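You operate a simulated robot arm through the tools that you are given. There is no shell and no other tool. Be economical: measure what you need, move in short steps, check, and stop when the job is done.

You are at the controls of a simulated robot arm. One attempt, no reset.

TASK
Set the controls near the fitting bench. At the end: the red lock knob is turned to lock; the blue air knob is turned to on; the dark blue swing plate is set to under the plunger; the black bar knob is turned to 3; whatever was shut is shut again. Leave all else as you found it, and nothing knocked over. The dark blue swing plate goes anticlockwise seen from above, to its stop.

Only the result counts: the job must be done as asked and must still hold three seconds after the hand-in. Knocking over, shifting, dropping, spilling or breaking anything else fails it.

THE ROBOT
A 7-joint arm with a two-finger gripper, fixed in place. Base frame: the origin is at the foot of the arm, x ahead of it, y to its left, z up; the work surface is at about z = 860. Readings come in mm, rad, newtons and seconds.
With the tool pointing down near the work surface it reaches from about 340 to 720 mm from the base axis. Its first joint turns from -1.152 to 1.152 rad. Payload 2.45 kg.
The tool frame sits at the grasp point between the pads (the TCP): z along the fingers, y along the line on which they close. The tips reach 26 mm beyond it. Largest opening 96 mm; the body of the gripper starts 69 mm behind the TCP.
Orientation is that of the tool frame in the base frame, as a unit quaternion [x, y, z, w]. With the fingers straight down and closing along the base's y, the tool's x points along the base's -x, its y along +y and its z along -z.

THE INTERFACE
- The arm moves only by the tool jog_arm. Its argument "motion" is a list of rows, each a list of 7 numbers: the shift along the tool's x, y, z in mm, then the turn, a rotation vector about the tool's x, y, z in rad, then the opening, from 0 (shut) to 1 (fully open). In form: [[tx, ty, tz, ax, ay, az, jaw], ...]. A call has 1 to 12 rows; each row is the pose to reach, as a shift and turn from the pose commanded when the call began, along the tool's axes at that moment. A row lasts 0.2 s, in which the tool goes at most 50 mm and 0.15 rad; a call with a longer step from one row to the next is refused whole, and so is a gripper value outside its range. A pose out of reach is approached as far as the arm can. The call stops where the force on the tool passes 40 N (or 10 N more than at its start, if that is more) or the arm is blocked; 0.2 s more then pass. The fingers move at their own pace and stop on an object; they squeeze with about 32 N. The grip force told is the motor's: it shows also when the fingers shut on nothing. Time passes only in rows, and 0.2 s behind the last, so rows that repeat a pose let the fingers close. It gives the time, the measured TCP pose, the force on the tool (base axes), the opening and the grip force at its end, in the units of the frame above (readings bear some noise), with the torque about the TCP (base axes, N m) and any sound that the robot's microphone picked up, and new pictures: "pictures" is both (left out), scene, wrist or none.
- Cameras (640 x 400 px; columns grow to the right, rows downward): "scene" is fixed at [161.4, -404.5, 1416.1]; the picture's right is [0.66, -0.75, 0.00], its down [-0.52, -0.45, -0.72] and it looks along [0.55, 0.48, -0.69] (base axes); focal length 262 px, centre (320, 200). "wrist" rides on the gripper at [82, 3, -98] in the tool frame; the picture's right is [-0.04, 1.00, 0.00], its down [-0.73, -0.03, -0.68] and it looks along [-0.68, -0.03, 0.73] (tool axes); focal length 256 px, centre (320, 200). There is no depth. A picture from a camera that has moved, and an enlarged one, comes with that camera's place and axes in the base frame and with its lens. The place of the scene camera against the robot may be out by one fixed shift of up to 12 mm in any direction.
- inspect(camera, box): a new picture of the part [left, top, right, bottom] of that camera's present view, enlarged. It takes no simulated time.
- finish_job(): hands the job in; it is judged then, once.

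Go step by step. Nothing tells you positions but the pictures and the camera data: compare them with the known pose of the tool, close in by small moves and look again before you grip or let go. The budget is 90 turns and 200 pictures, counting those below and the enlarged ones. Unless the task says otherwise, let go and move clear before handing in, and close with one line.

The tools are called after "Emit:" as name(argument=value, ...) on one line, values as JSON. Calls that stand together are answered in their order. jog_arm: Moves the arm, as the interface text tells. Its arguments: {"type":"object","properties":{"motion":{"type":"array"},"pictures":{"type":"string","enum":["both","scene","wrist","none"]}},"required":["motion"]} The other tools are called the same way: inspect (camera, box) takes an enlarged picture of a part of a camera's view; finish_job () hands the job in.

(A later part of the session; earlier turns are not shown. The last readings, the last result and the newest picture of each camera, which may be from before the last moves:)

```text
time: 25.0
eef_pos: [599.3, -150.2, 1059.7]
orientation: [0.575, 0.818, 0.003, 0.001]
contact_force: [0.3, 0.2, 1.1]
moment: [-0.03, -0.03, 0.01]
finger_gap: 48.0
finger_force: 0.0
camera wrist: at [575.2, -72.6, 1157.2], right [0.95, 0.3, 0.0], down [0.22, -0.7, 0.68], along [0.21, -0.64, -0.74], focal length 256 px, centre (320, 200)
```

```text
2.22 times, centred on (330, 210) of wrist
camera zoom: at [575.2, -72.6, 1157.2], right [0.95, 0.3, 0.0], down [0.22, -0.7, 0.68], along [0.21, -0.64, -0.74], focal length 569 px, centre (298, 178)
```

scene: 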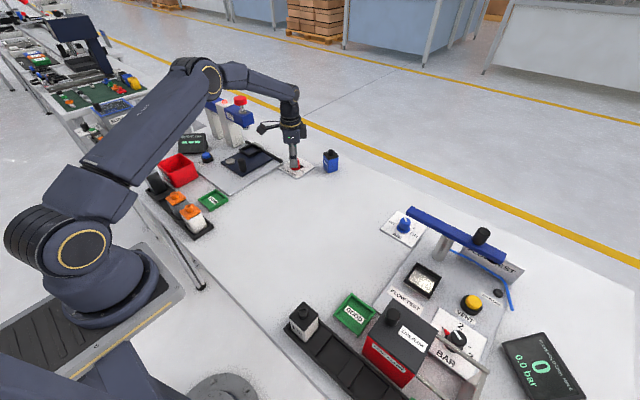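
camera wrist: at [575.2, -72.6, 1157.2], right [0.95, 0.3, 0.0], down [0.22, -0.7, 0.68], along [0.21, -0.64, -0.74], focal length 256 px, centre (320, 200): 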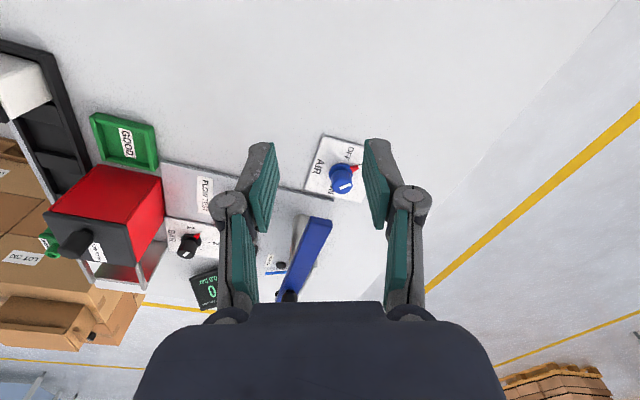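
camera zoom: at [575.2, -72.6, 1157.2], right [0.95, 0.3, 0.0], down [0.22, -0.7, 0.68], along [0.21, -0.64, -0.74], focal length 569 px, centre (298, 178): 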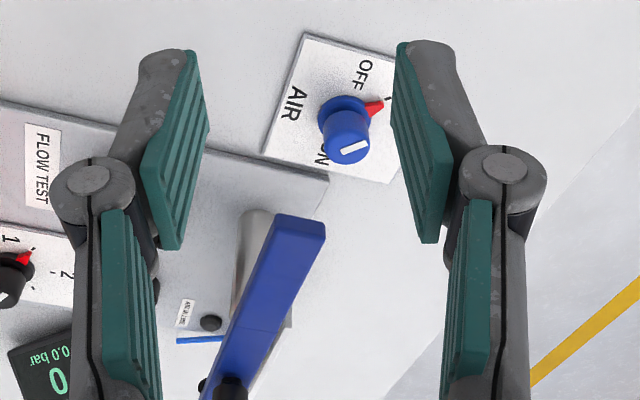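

The AIR knob axis is near (670,-267). It points to OFF, and ON is about 90° clockwise. The bar end is near y -276, x 631–656, z about 940–957. I lean the tool 35° and approach a point about 45 mm to the +y side of the knob.

Emit:
jog_arm(motion=[[-18, 5, 20, 0, -0.122, 0, 0.42], [-36, 10, 40, 0, -0.245, 0, 0.42], [-54, 16, 60, 0, -0.367, 0, 0.42], [-72, 21, 80, 0, -0.49, 0, 0.42], [-88.9, 26.5, 99.7, 0, -0.611, 0, 0.42], [-88.9, 26.5, 99.7, 0, -0.611, 0, 0.42]], pictures="both")

Emit:
inspect(camera="scene", box=[350, 160, 470, 260])

```text
time: 26.4
eef_pos: [655.6, -225.5, 956.6]
orientation: [0.548, 0.781, -0.171, 0.248]
contact_force: [-0.7, 0.3, 0.2]
moment: [-0.02, -0.05, -0.01]
finger_gap: 40.5
finger_force: 0.1
camera wrist: at [616.2, -108.6, 990.8], right [0.95, 0.31, 0.03], down [0.04, -0.21, 0.98], along [0.31, -0.93, -0.21], focal length 256 px, centre (320, 200)
```

scene: 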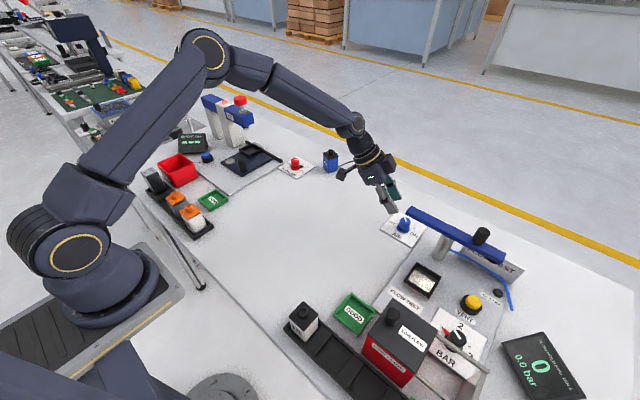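
wrist: 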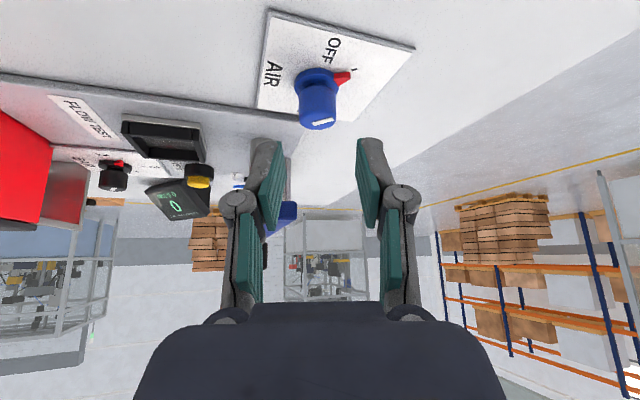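

```text
4.00 times, centred on (410, 210) of scene
camera zoom: at [161.4, -404.4, 1416.1], right [0.66, -0.75, 0.0], down [-0.52, -0.45, -0.72], along [0.55, 0.48, -0.69], focal length 1048 px, centre (-40, 160)
```

zoom: 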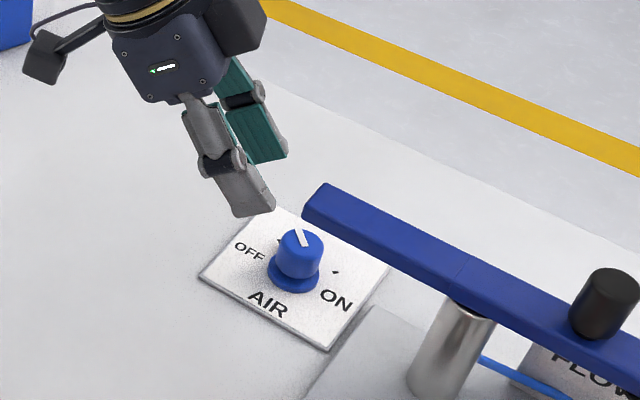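

Everything lines up. I go straight down to z 904 beside the knob, then slide in around it.

Emit:
jog_arm(motion=[[15, 0, 21.5, 0, 0, 0, 0.42], [30.2, 0, 43.1, 0, 0, 0, 0.42], [18, -0.3, 51, 0, 0, 0, 0.42]], pictures="both")

Emit:
inspect(camera="scene", box=[350, 170, 450, 250])

```text
time: 27.2
eef_pos: [660.5, -239.0, 906.4]
orientation: [0.548, 0.781, -0.17, 0.247]
contact_force: [0.5, -0.5, -0.6]
moment: [-0.01, -0.02, 0.03]
finger_gap: 40.5
finger_force: 0.1
camera wrist: at [621.7, -121.8, 938.5], right [0.95, 0.31, 0.03], down [0.04, -0.21, 0.98], along [0.31, -0.93, -0.21], focal length 256 px, centre (320, 200)
```

scene: 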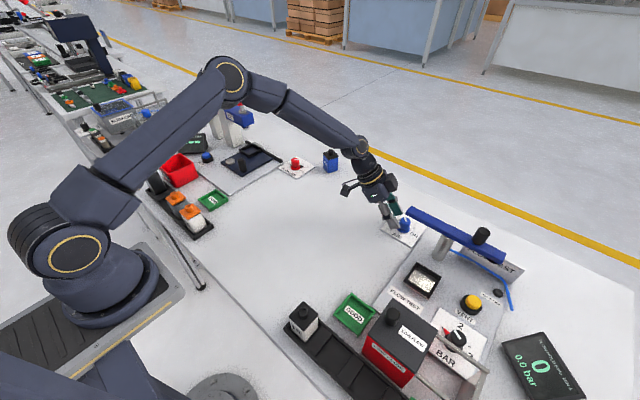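
wrist: 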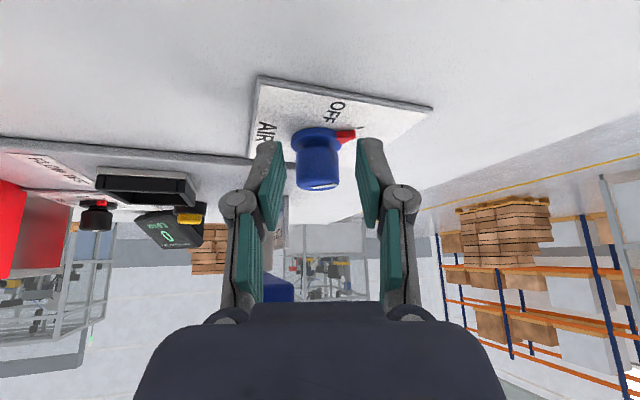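

```text
5.00 times, centred on (400, 210) of scene
camera zoom: at [161.4, -404.4, 1416.1], right [0.66, -0.75, 0.0], down [-0.52, -0.45, -0.72], along [0.55, 0.48, -0.69], focal length 1310 px, centre (-80, 150)
```

zoom: 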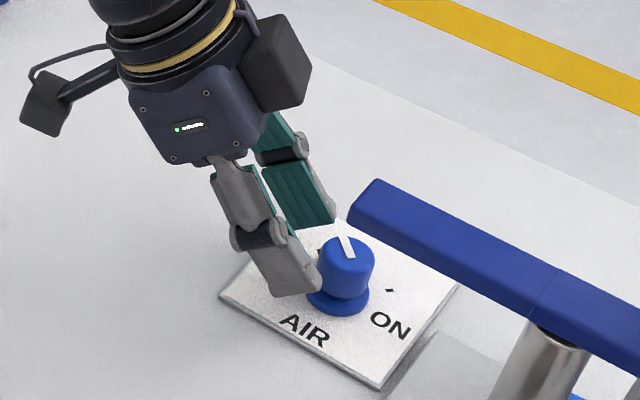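

The knob is centred between the fingers. I slide in the last 22 mm and close.

Emit:
jog_arm(motion=[[-8.5, -0.4, 7.5, 0, 0, 0, 0.42], [-17, -0.8, 14.9, 0, 0, 0, 0.42], [-17, -0.8, 14.9, 0, 0, 0, 0.2], [-17, -0.8, 14.9, 0, 0, 0, 0.15], [-17, -0.8, 14.9, 0, 0, 0, 0.15]], pictures="both")

Emit:
inspect(camera="scene", box=[350, 170, 450, 250])

```text
time: 28.4
eef_pos: [666.5, -262.2, 903.9]
orientation: [0.549, 0.781, -0.171, 0.246]
contact_force: [-8.9, -1.5, 1.2]
moment: [0.49, 0.34, -0.14]
finger_gap: 27.3
finger_force: 44.9
camera wrist: at [627.9, -144.1, 936.6], right [0.95, 0.31, 0.02], down [0.04, -0.21, 0.98], along [0.31, -0.93, -0.21], focal length 256 px, centre (320, 200)
```

scene: 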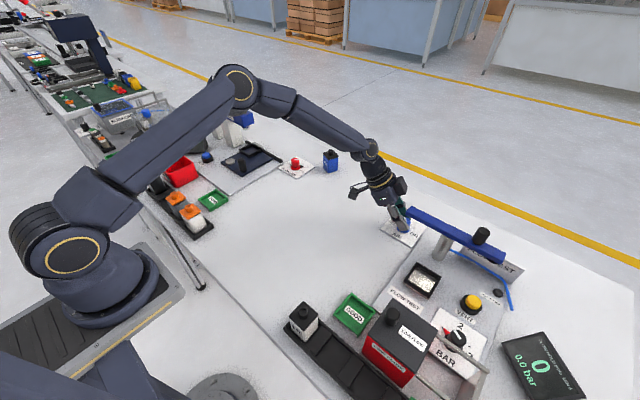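
wrist: 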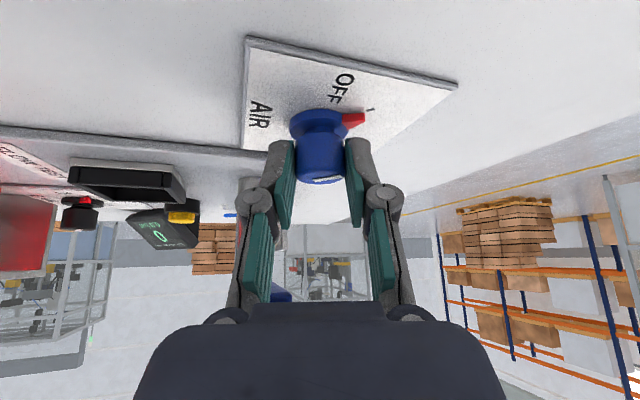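

```text
5.00 times, centred on (400, 210) of scene
camera zoom: at [161.2, -404.5, 1416.1], right [0.66, -0.75, 0.0], down [-0.52, -0.45, -0.72], along [0.55, 0.48, -0.69], focal length 1310 px, centre (-80, 150)
```

zoom: 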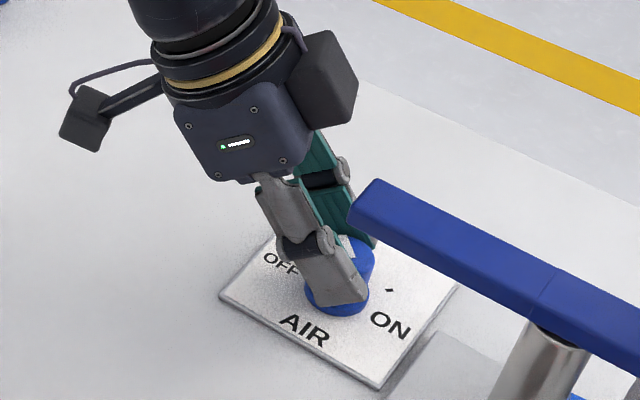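

Firmly held. I turn the first 35° clockwise about the vertical axis of the knob.

Emit:
jog_arm(motion=[[-0.2, -0.3, 0.1, 0.07, 0, 0.1, 0.15], [-0.4, 0.4, 0.2, 0.14, 0, 0.2, 0.15], [-0.5, 1.1, 0.4, 0.21, 0, 0.3, 0.15], [-0.7, 1.8, 0.5, 0.28, 0, 0.4, 0.15], [-0.9, 2.4, 0.6, 0.35, 0, 0.5, 0.15]], pictures="both")

Emit:
inspect(camera="scene", box=[350, 170, 450, 250])

```text
time: 29.6
eef_pos: [672.7, -260.7, 902.7]
orientation: [0.757, 0.582, -0.233, 0.186]
contact_force: [21.5, -6.8, -11.9]
moment: [-0.38, -0.12, 0.26]
finger_gap: 26.7
finger_force: 44.4
camera wrist: at [707.2, -141.8, 937.2], right [0.96, -0.29, 0.03], down [-0.09, -0.2, 0.98], along [-0.27, -0.94, -0.22], focal length 256 px, centre (320, 200)
```

scene: 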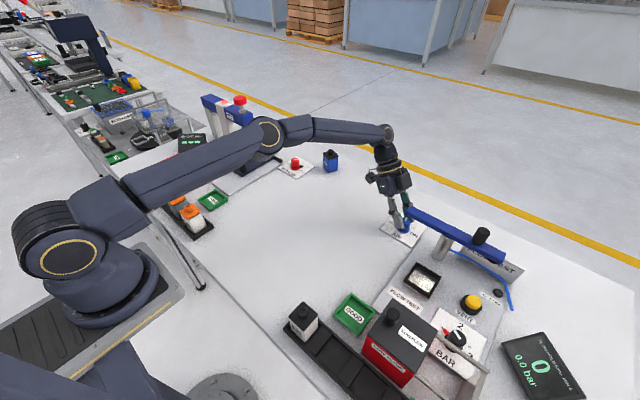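
wrist: 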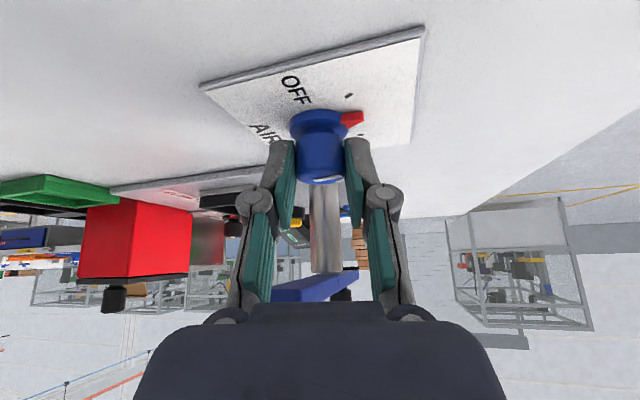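

```text
5.00 times, centred on (400, 210) of scene
camera zoom: at [162.3, -404.7, 1415.9], right [0.66, -0.75, 0.0], down [-0.52, -0.45, -0.72], along [0.55, 0.48, -0.69], focal length 1310 px, centre (-80, 150)
```

zoom: 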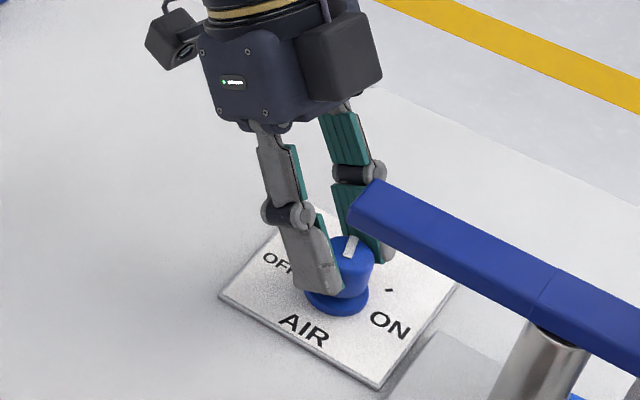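

The knob has turned about 35°. I open, swing the tool back 35° around the knob and grip again.

Emit:
jog_arm(motion=[[0, 0, 0, 0, 0, 0, 0.3], [0, 0, 0, 0, 0, 0, 0.42], [0, 0, 0, 0, 0, 0, 0.42], [-0.2, -0.7, 0.1, -0.07, 0, -0.1, 0.42], [-0.4, -1.4, 0.2, -0.14, 0, -0.2, 0.42], [-0.5, -2.1, 0.4, -0.21, 0, -0.3, 0.42], [-0.7, -2.8, 0.5, -0.28, 0, -0.4, 0.42], [-0.9, -3.4, 0.6, -0.35, 0, -0.5, 0.42], [-0.9, -3.4, 0.6, -0.35, 0, -0.5, 0.42]], pictures="both")

Emit:
inspect(camera="scene", box=[350, 170, 450, 250])

```text
time: 31.6
eef_pos: [666.3, -261.6, 903.6]
orientation: [0.547, 0.781, -0.17, 0.247]
contact_force: [1.0, 0.8, 1.0]
moment: [0.02, 0.02, 0.02]
finger_gap: 40.3
finger_force: 0.0
camera wrist: at [627.5, -144.0, 936.9], right [0.95, 0.31, 0.03], down [0.04, -0.21, 0.98], along [0.31, -0.93, -0.21], focal length 256 px, centre (320, 200)
```

scene: 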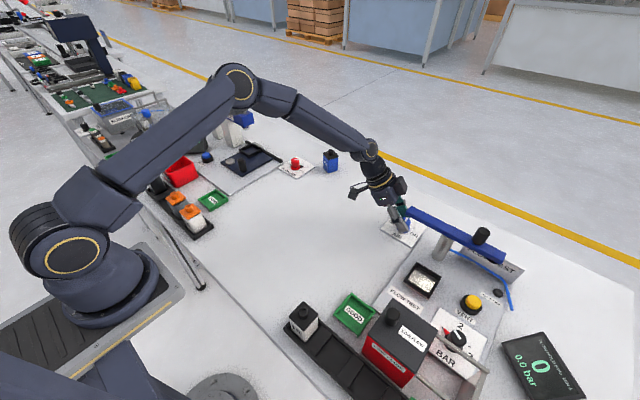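
wrist: 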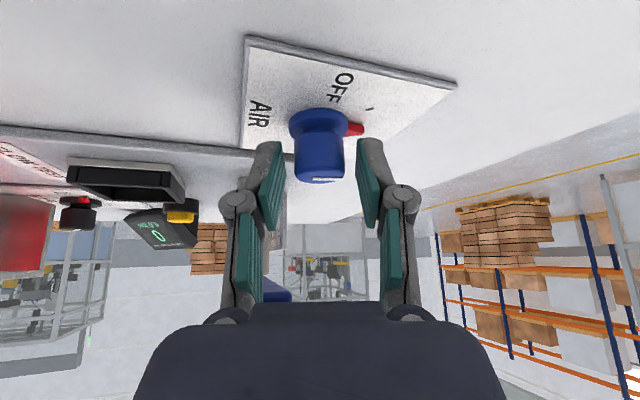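

```text
5.00 times, centred on (400, 210) of scene
camera zoom: at [161.4, -404.5, 1416.1], right [0.66, -0.75, 0.0], down [-0.52, -0.45, -0.72], along [0.55, 0.48, -0.69], focal length 1310 px, centre (-80, 150)
```

zoom: 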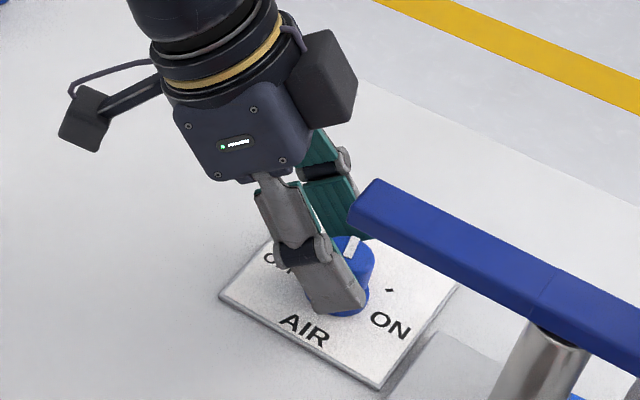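

The knob stayed put. Second grip and another 35° stroke.

Emit:
jog_arm(motion=[[0, 0, 0, 0, 0, 0, 0.2], [0, 0, 0, 0, 0, 0, 0.15], [0, 0, 0, 0, 0, 0, 0.15], [-0.2, 0.8, 0.1, 0.07, 0, 0.1, 0.15], [-0.4, 1.6, 0.2, 0.14, 0, 0.2, 0.15], [-0.5, 2.4, 0.4, 0.21, 0, 0.3, 0.15], [-0.7, 3.2, 0.5, 0.28, 0, 0.4, 0.15], [-0.9, 4.0, 0.6, 0.35, 0, 0.5, 0.15]], pictures="wrist")

Emit:
inspect(camera="scene", box=[350, 170, 450, 250])

```text
time: 33.4
eef_pos: [672.5, -261.0, 903.7]
orientation: [0.758, 0.58, -0.234, 0.186]
contact_force: [18.1, -7.6, -6.8]
moment: [-0.8, -0.11, 0.23]
finger_gap: 27.3
finger_force: 45.1
camera wrist: at [707.5, -142.2, 937.2], right [0.96, -0.29, 0.03], down [-0.09, -0.2, 0.98], along [-0.27, -0.94, -0.22], focal length 256 px, centre (320, 200)
```

wrist: 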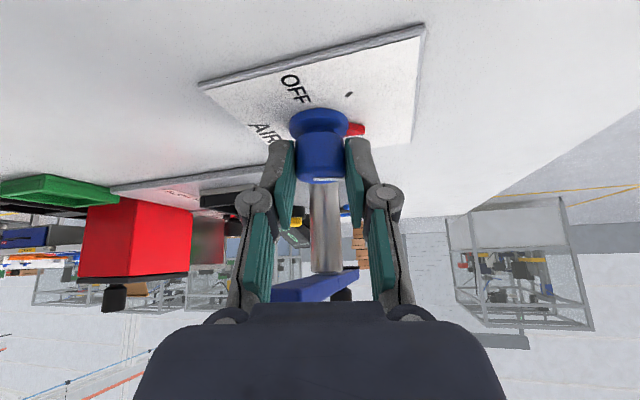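

```text
5.00 times, centred on (400, 210) of scene
camera zoom: at [162.1, -404.7, 1416.0], right [0.66, -0.75, 0.0], down [-0.52, -0.45, -0.72], along [0.55, 0.48, -0.69], focal length 1310 px, centre (-80, 150)
```

zoom: 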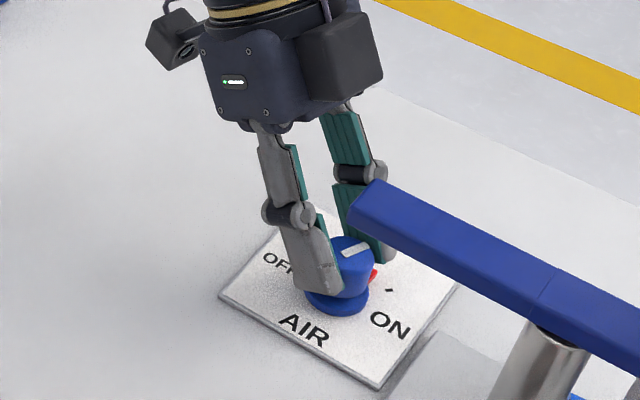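

Nearly there. Back again for a last, shorter stroke.

Emit:
jog_arm(motion=[[0, 0, 0, 0, 0, 0, 0.3], [0, 0, 0, 0, 0, 0, 0.42], [0, 0, 0, 0, 0, 0, 0.42], [-0.2, -0.7, 0.1, -0.07, 0, -0.1, 0.42], [-0.4, -1.4, 0.2, -0.14, 0, -0.2, 0.42], [-0.5, -2.1, 0.4, -0.21, 0, -0.3, 0.42], [-0.7, -2.8, 0.5, -0.28, 0, -0.4, 0.42], [-0.9, -3.4, 0.6, -0.35, 0, -0.5, 0.42], [-0.9, -3.4, 0.6, -0.35, 0, -0.5, 0.42]], pictures="wrist")

Emit:
inspect(camera="scene", box=[380, 200, 430, 240])

```text
time: 35.4
eef_pos: [667.1, -260.9, 903.0]
orientation: [0.547, 0.782, -0.17, 0.247]
contact_force: [0.2, 0.8, -0.5]
moment: [0.02, -0.01, -0.01]
finger_gap: 40.4
finger_force: 0.1
camera wrist: at [628.0, -143.4, 937.1], right [0.95, 0.31, 0.03], down [0.04, -0.21, 0.98], along [0.31, -0.93, -0.21], focal length 256 px, centre (320, 200)
```

wrist: 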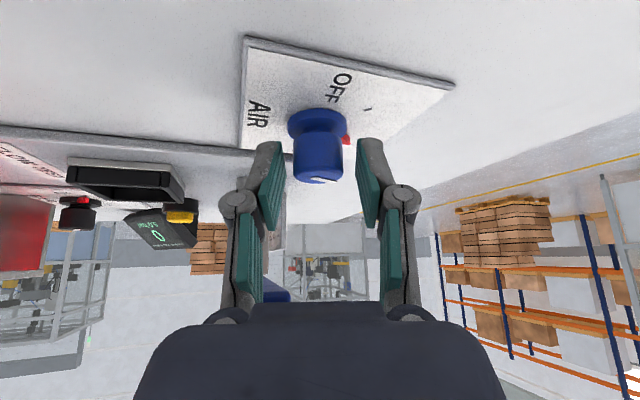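

```text
10.00 times, centred on (405, 220) of scene
camera zoom: at [161.4, -404.5, 1416.1], right [0.66, -0.75, 0.0], down [-0.52, -0.45, -0.72], along [0.55, 0.48, -0.69], focal length 2620 px, centre (-530, 0)
```

zoom: 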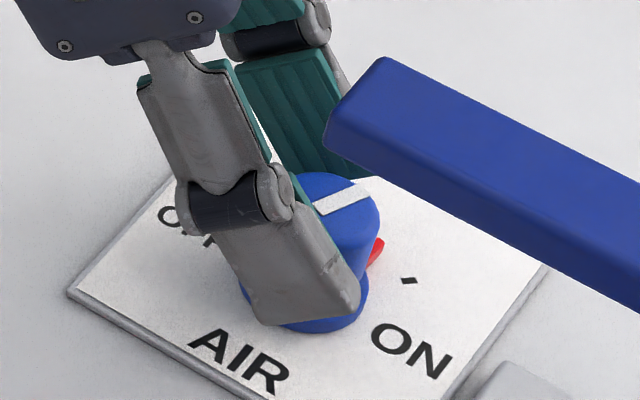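

The knob is at about -22° and the ON tick is about 20° further. Third grip, with a stroke of about 23°.

Emit:
jog_arm(motion=[[0, 0, 0, 0, 0, 0, 0.2], [0, 0, 0, 0, 0, 0, 0.15], [0, 0, 0, 0, 0, 0, 0.15], [-0.2, 0.7, 0.1, 0.058, 0, 0.082, 0.15], [-0.3, 1.3, 0.2, 0.116, 0, 0.164, 0.15], [-0.5, 2.0, 0.3, 0.174, 0, 0.246, 0.15], [-0.6, 2.6, 0.4, 0.23, 0, 0.328, 0.15]], pictures="wrist")

Emit:
inspect(camera="scene", box=[380, 200, 430, 240])

```text
time: 37.0
eef_pos: [671.3, -260.1, 904.4]
orientation: [0.693, 0.656, -0.216, 0.208]
contact_force: [5.9, -2.9, -4.1]
moment: [-0.79, 0.17, 0.05]
finger_gap: 27.6
finger_force: 44.9
camera wrist: at [680.3, -137.3, 937.2], right [1.0, -0.08, 0.03], down [-0.05, -0.21, 0.98], along [-0.08, -0.97, -0.21], focal length 256 px, centre (320, 200)
```

wrist: 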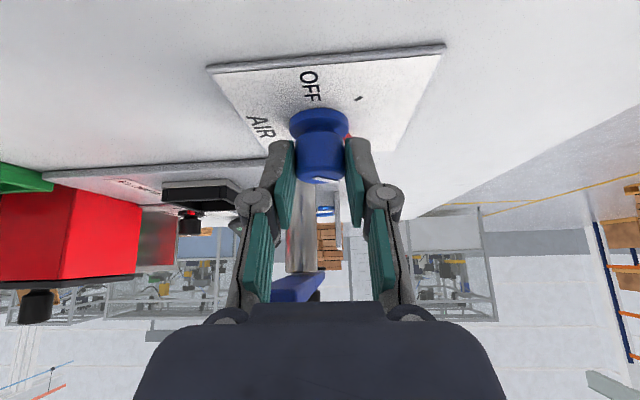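

```text
10.00 times, centred on (405, 220) of scene
camera zoom: at [161.7, -404.5, 1416.1], right [0.66, -0.75, 0.0], down [-0.52, -0.45, -0.72], along [0.55, 0.48, -0.69], focal length 2620 px, centre (-530, 0)
```

zoom: 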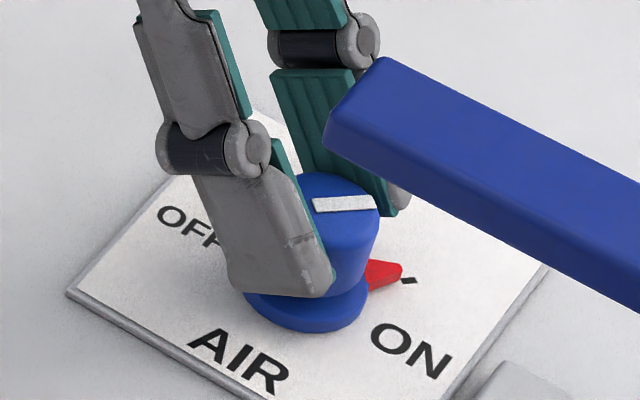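

The red pointer is at the ON tick. I open, back off along the approach and rise.

Emit:
jog_arm(motion=[[0, 0, 0, 0, 0, 0, 0.3], [0, 0, 0, 0, 0, 0, 0.42], [0, 0, 0, 0, 0, 0, 0.42], [18, 0, -13, 0, 0, 0, 0.42], [37, 0, -26, 0, 0, 0, 0.42], [15, 0, -59, 0, 0, 0, 0.42], [-8, 0, -92, 0, 0, 0, 0.42], [-31, 0, -125, 0, 0, 0, 0.42]], pictures="both")

Emit:
inspect(camera="scene", box=[380, 200, 430, 240])

Emit:
inspect(camera="scene", box=[420, 290, 600, 400])

```text
time: 38.8
eef_pos: [671.9, -213.5, 1024.6]
orientation: [0.693, 0.656, -0.216, 0.207]
contact_force: [0.7, 0.6, 0.2]
moment: [0.02, -0.01, 0.02]
finger_gap: 40.3
finger_force: 0.1
camera wrist: at [681.6, -90.5, 1058.3], right [1.0, -0.09, 0.03], down [-0.04, -0.21, 0.98], along [-0.08, -0.97, -0.21], focal length 256 px, centre (320, 200)
```

scene: 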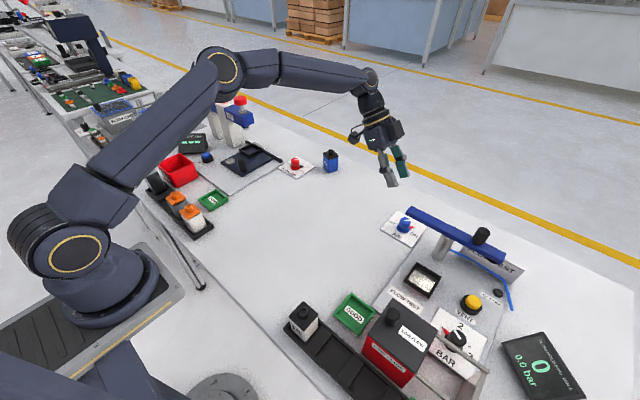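
wrist: 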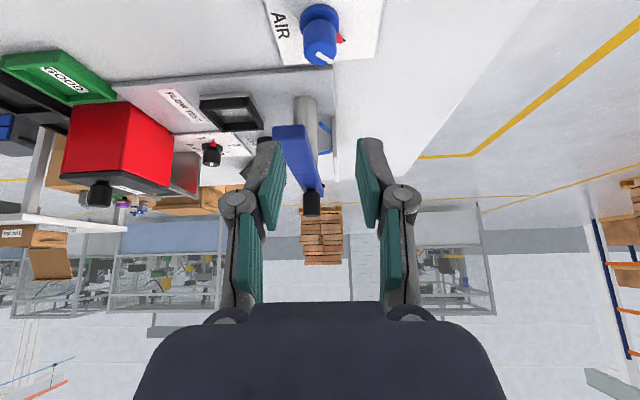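

```text
10.00 times, centred on (405, 220) of scene
camera zoom: at [161.4, -404.5, 1416.1], right [0.66, -0.75, 0.0], down [-0.52, -0.45, -0.72], along [0.55, 0.48, -0.69], focal length 2620 px, centre (-530, 0)
```

zoom: 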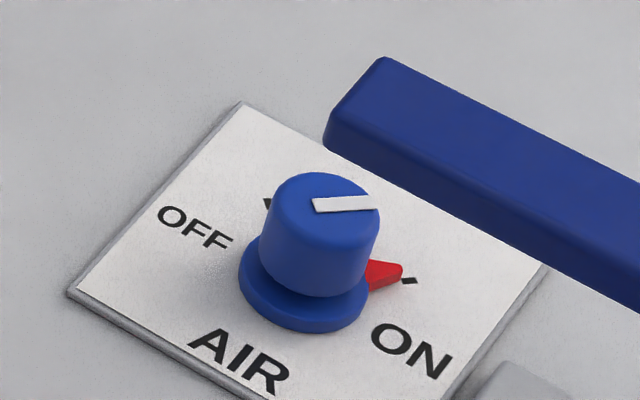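

```text
3.56 times, centred on (510, 345) of scene
camera zoom: at [161.4, -404.5, 1416.1], right [0.66, -0.75, 0.0], down [-0.52, -0.45, -0.72], along [0.55, 0.48, -0.69], focal length 932 px, centre (-356, -316)
```

zoom: 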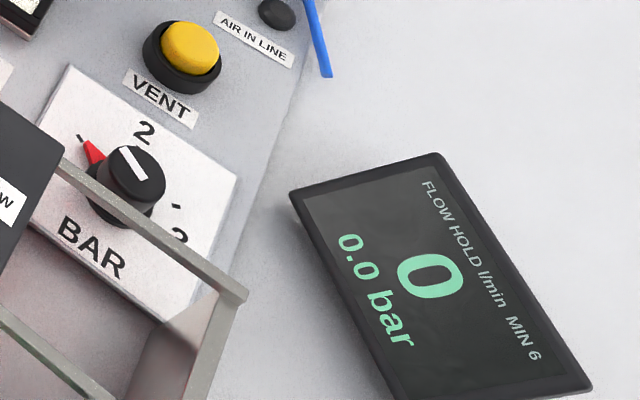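

AIR is ON. Next the BAR knob near (474,-480), which needs about 120° clockwise in strokes. I move off the blue bar first and reduce the lean to about 15°.

Emit:
jog_arm(motion=[[-17, -37, 5.6, 0, 0.087, 0, 0.42], [-33, -74, 11, 0, 0.175, 0, 0.42], [-50, -110, 17, 0, 0.262, 0, 0.42], [-67, -147, 22.5, 0, 0.349, 0, 0.42]], pictures="none")

```text
time: 39.8
eef_pos: [522.1, -273.2, 1042.9]
orientation: [0.719, 0.684, -0.092, 0.089]
contact_force: [-1.0, 0.9, -0.1]
moment: [0.01, -0.02, -0.01]
finger_gap: 40.1
finger_force: 0.1
```

Emit:
jog_arm(motion=[[-34, -5.4, 18, 0.024, 0, 0.091, 0.42], [-68, -10.8, 36, 0.049, 0, 0.182, 0.42], [-103, -16, 54, 0.073, 0, 0.272, 0.42], [-137, -21.6, 72, 0.098, 0, 0.363, 0.42], [-171, -27, 90.3, 0.122, 0, 0.454, 0.42], [-171, -27, 90.3, 0.122, 0, 0.454, 0.42]], pictures="both")

Emit:
inspect(camera="wrist", box=[200, 60, 420, 220])

Emit:
inspect(camera="scene", box=[390, 280, 510, 380])

```text
time: 41.2
eef_pos: [484.0, -461.2, 1000.9]
orientation: [0.859, 0.496, -0.111, 0.065]
contact_force: [-0.1, 0.7, -0.2]
moment: [-0.01, -0.01, 0.02]
finger_gap: 40.6
finger_force: 0.1
camera wrist: at [538.9, -372.9, 1073.8], right [0.85, -0.53, 0.01], down [-0.29, -0.45, 0.84], along [-0.44, -0.72, -0.54], focal length 256 px, centre (320, 200)
```

scene: 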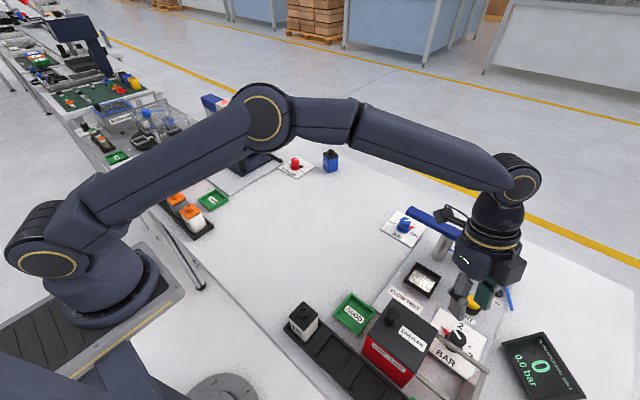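
wrist: 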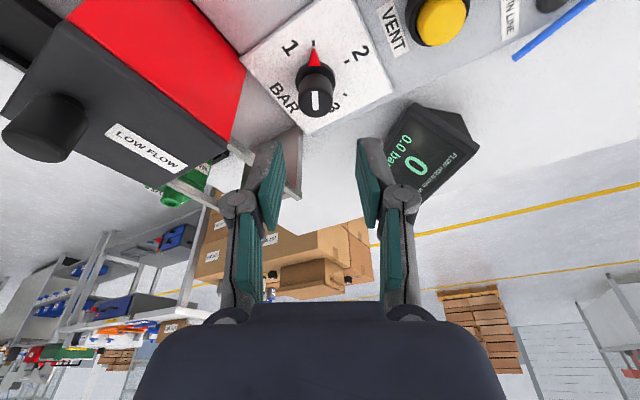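

```text
2.50 times, centred on (310, 140) of wrist
camera zoom: at [538.9, -372.9, 1073.8], right [0.85, -0.53, 0.01], down [-0.29, -0.45, 0.84], along [-0.44, -0.72, -0.54], focal length 640 px, centre (345, 350)
```

zoom: 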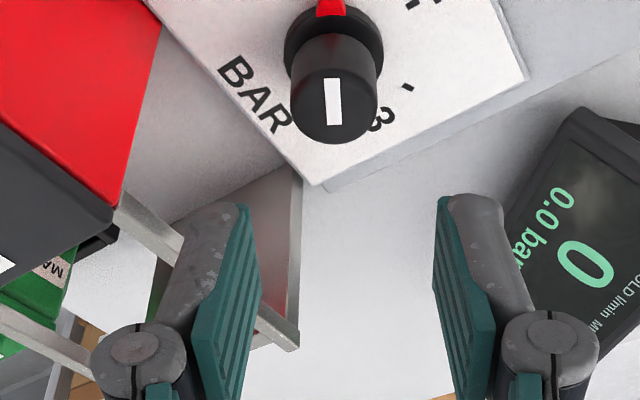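

```text
4.00 times, centred on (450, 330) of scene
camera zoom: at [161.4, -404.5, 1416.1], right [0.66, -0.75, 0.0], down [-0.52, -0.45, -0.72], along [0.55, 0.48, -0.69], focal length 1048 px, centre (-200, -320)
```

zoom: 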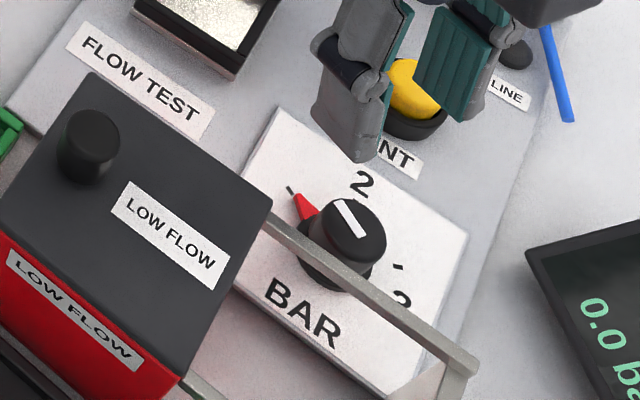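

The BAR knob axis is at about (471,-481), top near z 900, and the rail is at z≈948, x≈422. That is clear of the gripper with this lean. I come down to just above the knob.

Emit:
jog_arm(motion=[[2.5, -0.7, 29, 0, 0, 0, 0.5], [5.1, -1.4, 58.4, 0, 0, 0, 0.5], [5.1, -1.4, 58.4, 0, 0, 0, 0.5]], pictures="wrist")

Emit:
inspect(camera="scene", box=[400, 280, 520, 380])

```text
time: 42.0
eef_pos: [477.1, -469.9, 942.1]
orientation: [0.859, 0.496, -0.111, 0.065]
contact_force: [1.2, 0.1, 0.3]
moment: [0.01, -0.03, 0.0]
finger_gap: 47.8
finger_force: 0.1
camera wrist: at [533.0, -380.3, 1015.7], right [0.85, -0.53, 0.01], down [-0.29, -0.45, 0.84], along [-0.44, -0.72, -0.54], focal length 256 px, centre (320, 200)
```

wrist: 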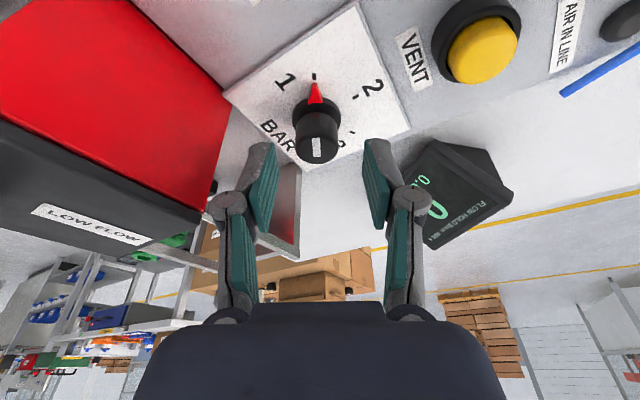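

```text
4.00 times, centred on (460, 330) of scene
camera zoom: at [161.4, -404.5, 1416.1], right [0.66, -0.75, 0.0], down [-0.52, -0.45, -0.72], along [0.55, 0.48, -0.69], focal length 1048 px, centre (-240, -320)
```

zoom: 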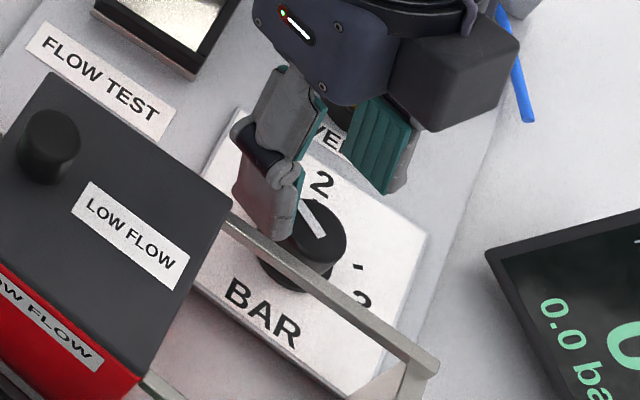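

Centred. I descend along the tool axis and close on the knob.

Emit:
jog_arm(motion=[[0, -0.3, 20, 0, 0, 0, 0.5], [-0.1, -0.6, 38.9, 0, 0, 0, 0.5], [-0.1, -0.6, 38.9, 0, 0, 0, 0.2], [-0.1, -0.6, 38.9, 0, 0, 0, 0.15], [-0.1, -0.6, 38.9, 0, 0, 0, 0.15]], pictures="wrist")

Emit:
inspect(camera="scene", box=[400, 280, 520, 380])

```text
time: 43.2
eef_pos: [470.5, -477.2, 904.7]
orientation: [0.859, 0.496, -0.111, 0.062]
contact_force: [-13.5, 10.5, 5.3]
moment: [0.56, 0.29, -0.13]
finger_gap: 27.7
finger_force: 41.9
camera wrist: at [526.4, -388.7, 978.0], right [0.85, -0.53, 0.01], down [-0.29, -0.45, 0.84], along [-0.45, -0.71, -0.54], focal length 256 px, centre (320, 200)
```

wrist: 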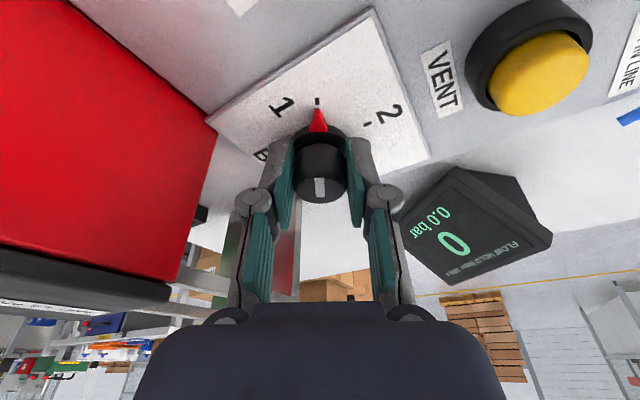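

```text
4.00 times, centred on (460, 330) of scene
camera zoom: at [161.0, -404.1, 1416.3], right [0.66, -0.75, 0.0], down [-0.52, -0.45, -0.72], along [0.55, 0.48, -0.69], focal length 1048 px, centre (-240, -320)
```

zoom: 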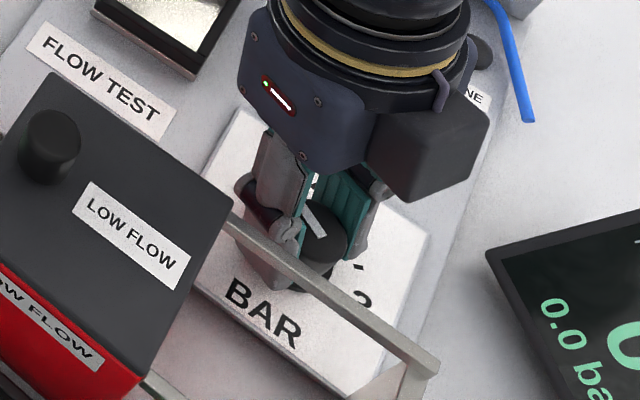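

Held. I correct 1.5 mm and turn 50° clockwise toward 2.

Emit:
jog_arm(motion=[[0, -1.5, 0, 0, 0, 0, 0.15], [-0.2, -1.1, 0, 0.0376, 0, 0.14, 0.15], [-0.35, -0.7, 0.1, 0.075, 0, 0.28, 0.15], [-0.5, -0.35, 0.15, 0.113, 0, 0.42, 0.15], [-0.7, 0, 0.2, 0.15, 0, 0.56, 0.15], [-0.85, 0.4, 0.25, 0.188, 0, 0.7, 0.15], [-1, 0.8, 0.3, 0.226, 0, 0.84, 0.15]], pictures="wrist")

Emit:
inspect(camera="scene", box=[400, 280, 520, 380])

```text
time: 44.8
eef_pos: [472.4, -479.9, 905.2]
orientation: [0.986, 0.111, -0.123, 0.024]
contact_force: [5.6, -8.5, -9.4]
moment: [-0.32, -0.27, 0.09]
finger_gap: 27.8
finger_force: 44.6
out of reach, approached as far as the arm can: row 7
stopped in row 7: the force on the tool passed its limit at 51 N (the readings are from after the stop); the commanded pose is now the measured one
camera wrist: at [574.5, -458.5, 979.2], right [0.19, -0.98, 0.03], down [-0.54, -0.08, 0.84], along [-0.82, -0.17, -0.54], focal length 256 px, centre (320, 200)
```

wrist: 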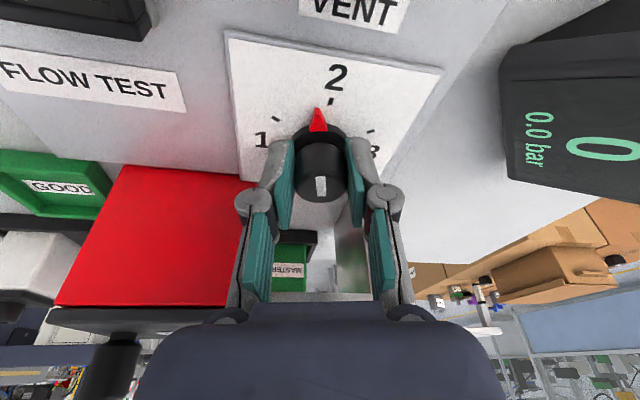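

```text
4.00 times, centred on (460, 330) of scene
camera zoom: at [161.7, -404.8, 1416.0], right [0.66, -0.75, 0.0], down [-0.52, -0.45, -0.72], along [0.55, 0.48, -0.69], focal length 1048 px, centre (-240, -320)
```

zoom: 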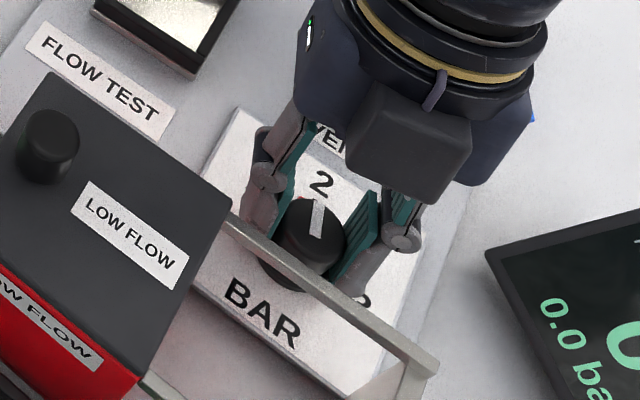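

The knob is at about 2 and the arm is near its limit in this direction. I open, swing back about 52° and look before regripping.

Emit:
jog_arm(motion=[[0, 0, 0, 0, 0, 0, 0.3], [0, 0, 0, 0, 0, 0, 0.45], [0, 0, 0, 0, 0, 0, 0.45], [-0.2, -0.3, 0, -0.0325, 0, -0.1258, 0.45], [-0.3, -0.7, 0.1, -0.065, 0, -0.2516, 0.45], [-0.5, -1, 0.1, -0.0975, 0, -0.3774, 0.45], [-0.6, -1.4, 0.2, -0.13, 0, -0.5032, 0.45], [-0.8, -1.7, 0.2, -0.1625, 0, -0.629, 0.45], [-0.9, -2, 0.3, -0.195, 0, -0.7548, 0.45], [-1.1, -2.4, 0.3, -0.2275, 0, -0.88, 0.45], [-1.1, -2.4, 0.3, -0.2275, 0, -0.88, 0.45]], pictures="wrist")

Emit:
inspect(camera="scene", box=[400, 280, 520, 380])

```text
time: 47.2
eef_pos: [469.6, -478.3, 905.9]
orientation: [0.836, 0.532, -0.109, 0.076]
contact_force: [0.6, -0.1, -0.1]
moment: [-0.01, -0.01, -0.01]
finger_gap: 43.2
finger_force: 0.0
camera wrist: at [517.2, -383.2, 978.4], right [0.89, -0.46, 0.02], down [-0.26, -0.46, 0.85], along [-0.38, -0.76, -0.53], focal length 256 px, centre (320, 200)
```

wrist: 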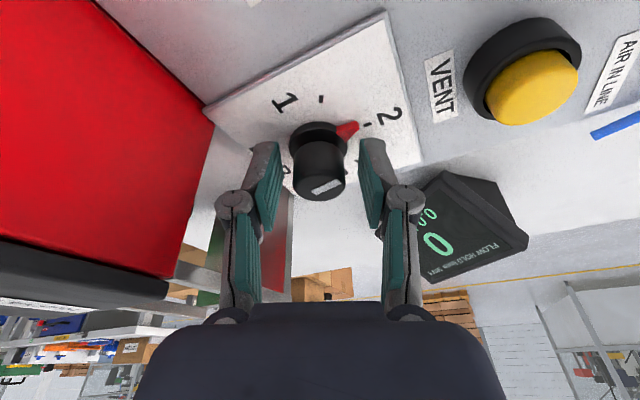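

```text
4.00 times, centred on (460, 330) of scene
camera zoom: at [161.4, -404.5, 1416.1], right [0.66, -0.75, 0.0], down [-0.52, -0.45, -0.72], along [0.55, 0.48, -0.69], focal length 1048 px, centre (-240, -320)
```

zoom: 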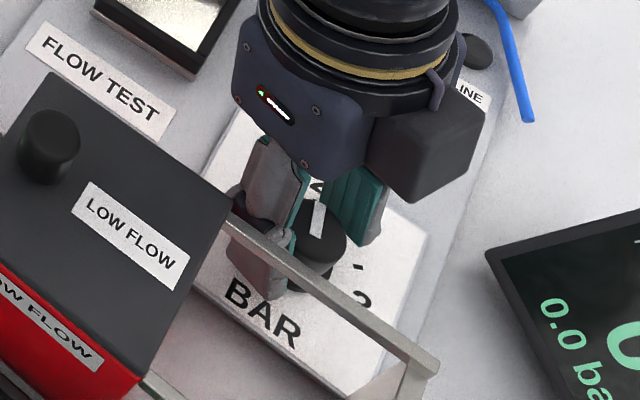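

Second grip and a 48° stroke.

Emit:
jog_arm(motion=[[0, 0, 0, 0, 0, 0, 0.2], [0, 0, 0, 0, 0, 0, 0.15], [0, 0, 0, 0, 0, 0, 0.15], [-0.2, 0.4, 0, 0.0355, 0, 0.1353, 0.15], [-0.3, 0.7, 0.1, 0.071, 0, 0.2706, 0.15], [-0.5, 1.1, 0.1, 0.1065, 0, 0.406, 0.15], [-0.6, 1.5, 0.15, 0.142, 0, 0.541, 0.15], [-0.8, 1.8, 0.2, 0.1775, 0, 0.6765, 0.15], [-0.95, 2.2, 0.2, 0.213, 0, 0.812, 0.15]], pictures="wrist")

Emit:
inspect(camera="scene", box=[400, 280, 520, 380])

```text
time: 49.2
eef_pos: [471.0, -479.5, 906.3]
orientation: [0.982, 0.143, -0.123, 0.028]
contact_force: [2.3, -8.3, -5.7]
moment: [-0.63, 1.06, 0.06]
finger_gap: 27.3
finger_force: 45.2
camera wrist: at [572.7, -451.7, 979.7], right [0.25, -0.97, 0.03], down [-0.53, -0.11, 0.84], along [-0.81, -0.23, -0.54], focal length 256 px, centre (320, 200)
```

wrist: 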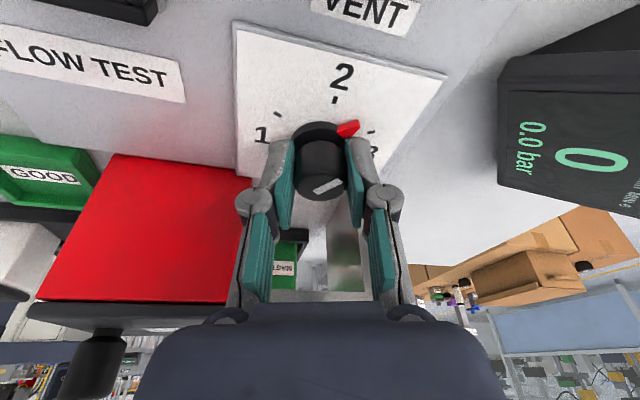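

```text
4.00 times, centred on (460, 330) of scene
camera zoom: at [161.6, -404.8, 1416.0], right [0.66, -0.75, 0.0], down [-0.52, -0.45, -0.72], along [0.55, 0.48, -0.69], focal length 1048 px, centre (-240, -320)
```

zoom: 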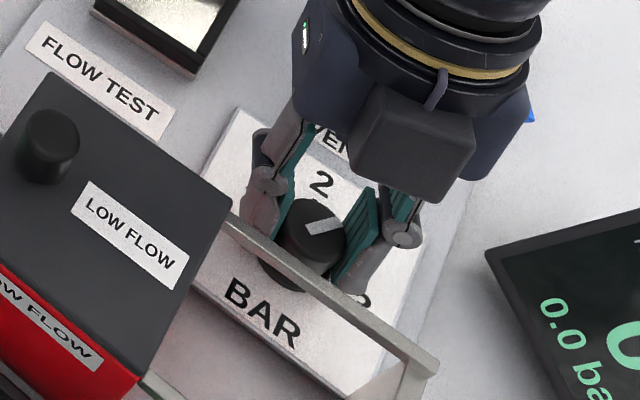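

About 25° remain. Back once more and inspect for the exact remainder.

Emit:
jog_arm(motion=[[0, 0, 0, 0, 0, 0, 0.3], [0, 0, 0, 0, 0, 0, 0.45], [0, 0, 0, 0, 0, 0, 0.45], [-0.2, -0.3, 0, -0.0325, 0, -0.1258, 0.45], [-0.3, -0.7, 0.1, -0.065, 0, -0.2516, 0.45], [-0.5, -1, 0.1, -0.0975, 0, -0.3774, 0.45], [-0.6, -1.4, 0.2, -0.13, 0, -0.5032, 0.45], [-0.8, -1.7, 0.2, -0.1625, 0, -0.629, 0.45], [-0.8, -1.7, 0.2, -0.1625, 0, -0.629, 0.45]], pictures="wrist")

Emit:
inspect(camera="scene", box=[430, 310, 490, 360])

Emit:
inspect(camera="wrist", box=[240, 60, 400, 210])

```text
time: 51.2
eef_pos: [470.6, -476.8, 905.3]
orientation: [0.883, 0.451, -0.114, 0.064]
contact_force: [0.2, 0.5, 0.0]
moment: [-0.03, -0.01, 0.01]
finger_gap: 43.2
finger_force: 0.1
camera wrist: at [534.5, -394.1, 978.7], right [0.79, -0.62, 0.02], down [-0.34, -0.41, 0.85], along [-0.51, -0.67, -0.53], focal length 256 px, centre (320, 200)
```

wrist: 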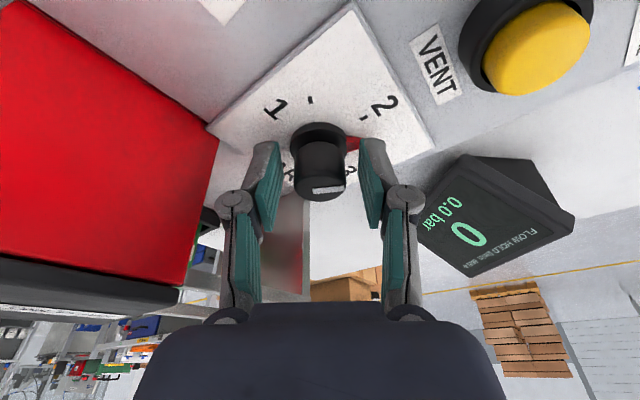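

```text
8.00 times, centred on (460, 335) of scene
camera zoom: at [161.4, -404.5, 1416.1], right [0.66, -0.75, 0.0], down [-0.52, -0.45, -0.72], along [0.55, 0.48, -0.69], focal length 2096 px, centre (-800, -880)
```

zoom: 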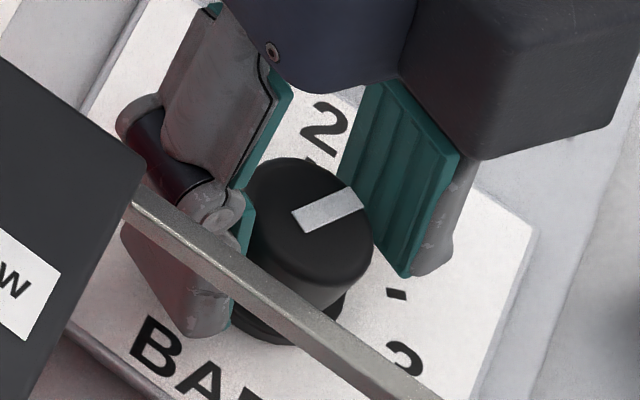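

```text
2.67 times, centred on (320, 135) of wrist
camera zoom: at [534.5, -394.1, 978.7], right [0.79, -0.62, 0.02], down [-0.34, -0.41, 0.85], along [-0.51, -0.67, -0.53], focal length 683 px, centre (320, 373)
```

zoom: 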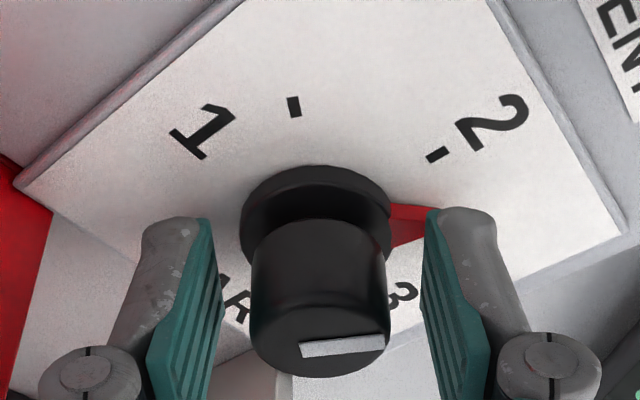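

Pointer at about -33°, tick 3 at about -60°. Third grip with a turn of about 27°.

Emit:
jog_arm(motion=[[0, 0, 0, 0, 0, 0, 0.2], [0, 0, 0, 0, 0, 0, 0.15], [0, 0, 0, 0, 0, 0, 0.15], [-0.1, 0.3, 0, 0.0293, 0, 0.1112, 0.15], [-0.2, 0.7, 0.05, 0.0586, 0, 0.2224, 0.15], [-0.2, 1, 0.1, 0.088, 0, 0.3336, 0.15], [-0.3, 1.4, 0.1, 0.117, 0, 0.445, 0.15]], pictures="wrist")

Emit:
inspect(camera="scene", box=[430, 310, 490, 360])

Emit:
inspect(camera="wrist", box=[240, 60, 400, 210])

```text
time: 52.8
eef_pos: [471.6, -479.9, 904.3]
orientation: [0.963, 0.236, -0.123, 0.037]
contact_force: [0.7, -1.1, 2.0]
moment: [-0.48, 0.96, -0.03]
finger_gap: 27.4
finger_force: 45.1
camera wrist: at [565.9, -432.6, 979.3], right [0.43, -0.9, 0.02], down [-0.5, -0.21, 0.84], along [-0.76, -0.37, -0.54], focal length 256 px, centre (320, 200)
```

wrist: 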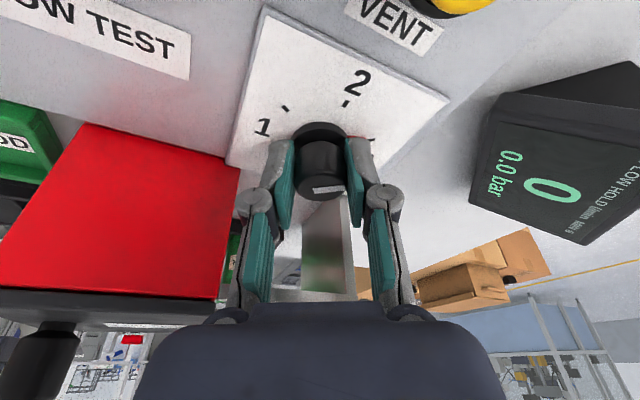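

```text
8.00 times, centred on (460, 335) of scene
camera zoom: at [161.5, -404.5, 1416.1], right [0.66, -0.75, 0.0], down [-0.52, -0.45, -0.72], along [0.55, 0.48, -0.69], focal length 2096 px, centre (-800, -880)
```

zoom: 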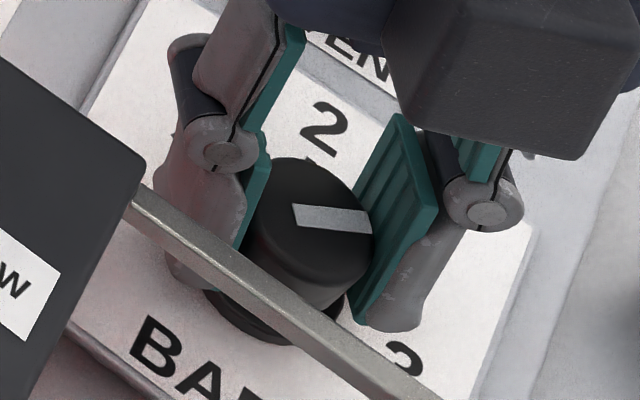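

```text
2.67 times, centred on (320, 135) of wrist
camera zoom: at [565.9, -432.6, 979.3], right [0.43, -0.9, 0.02], down [-0.5, -0.21, 0.84], along [-0.76, -0.37, -0.54], focal length 683 px, centre (320, 373)
```

zoom: 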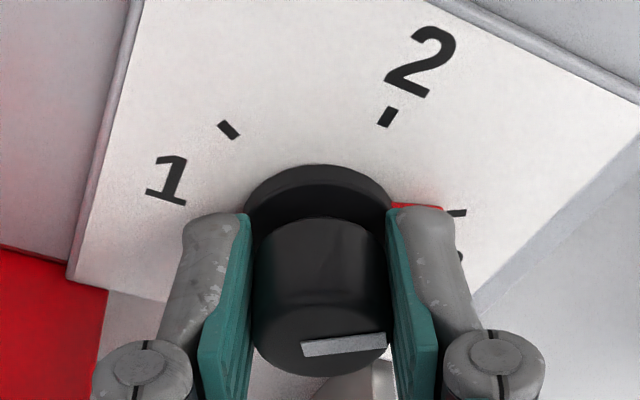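

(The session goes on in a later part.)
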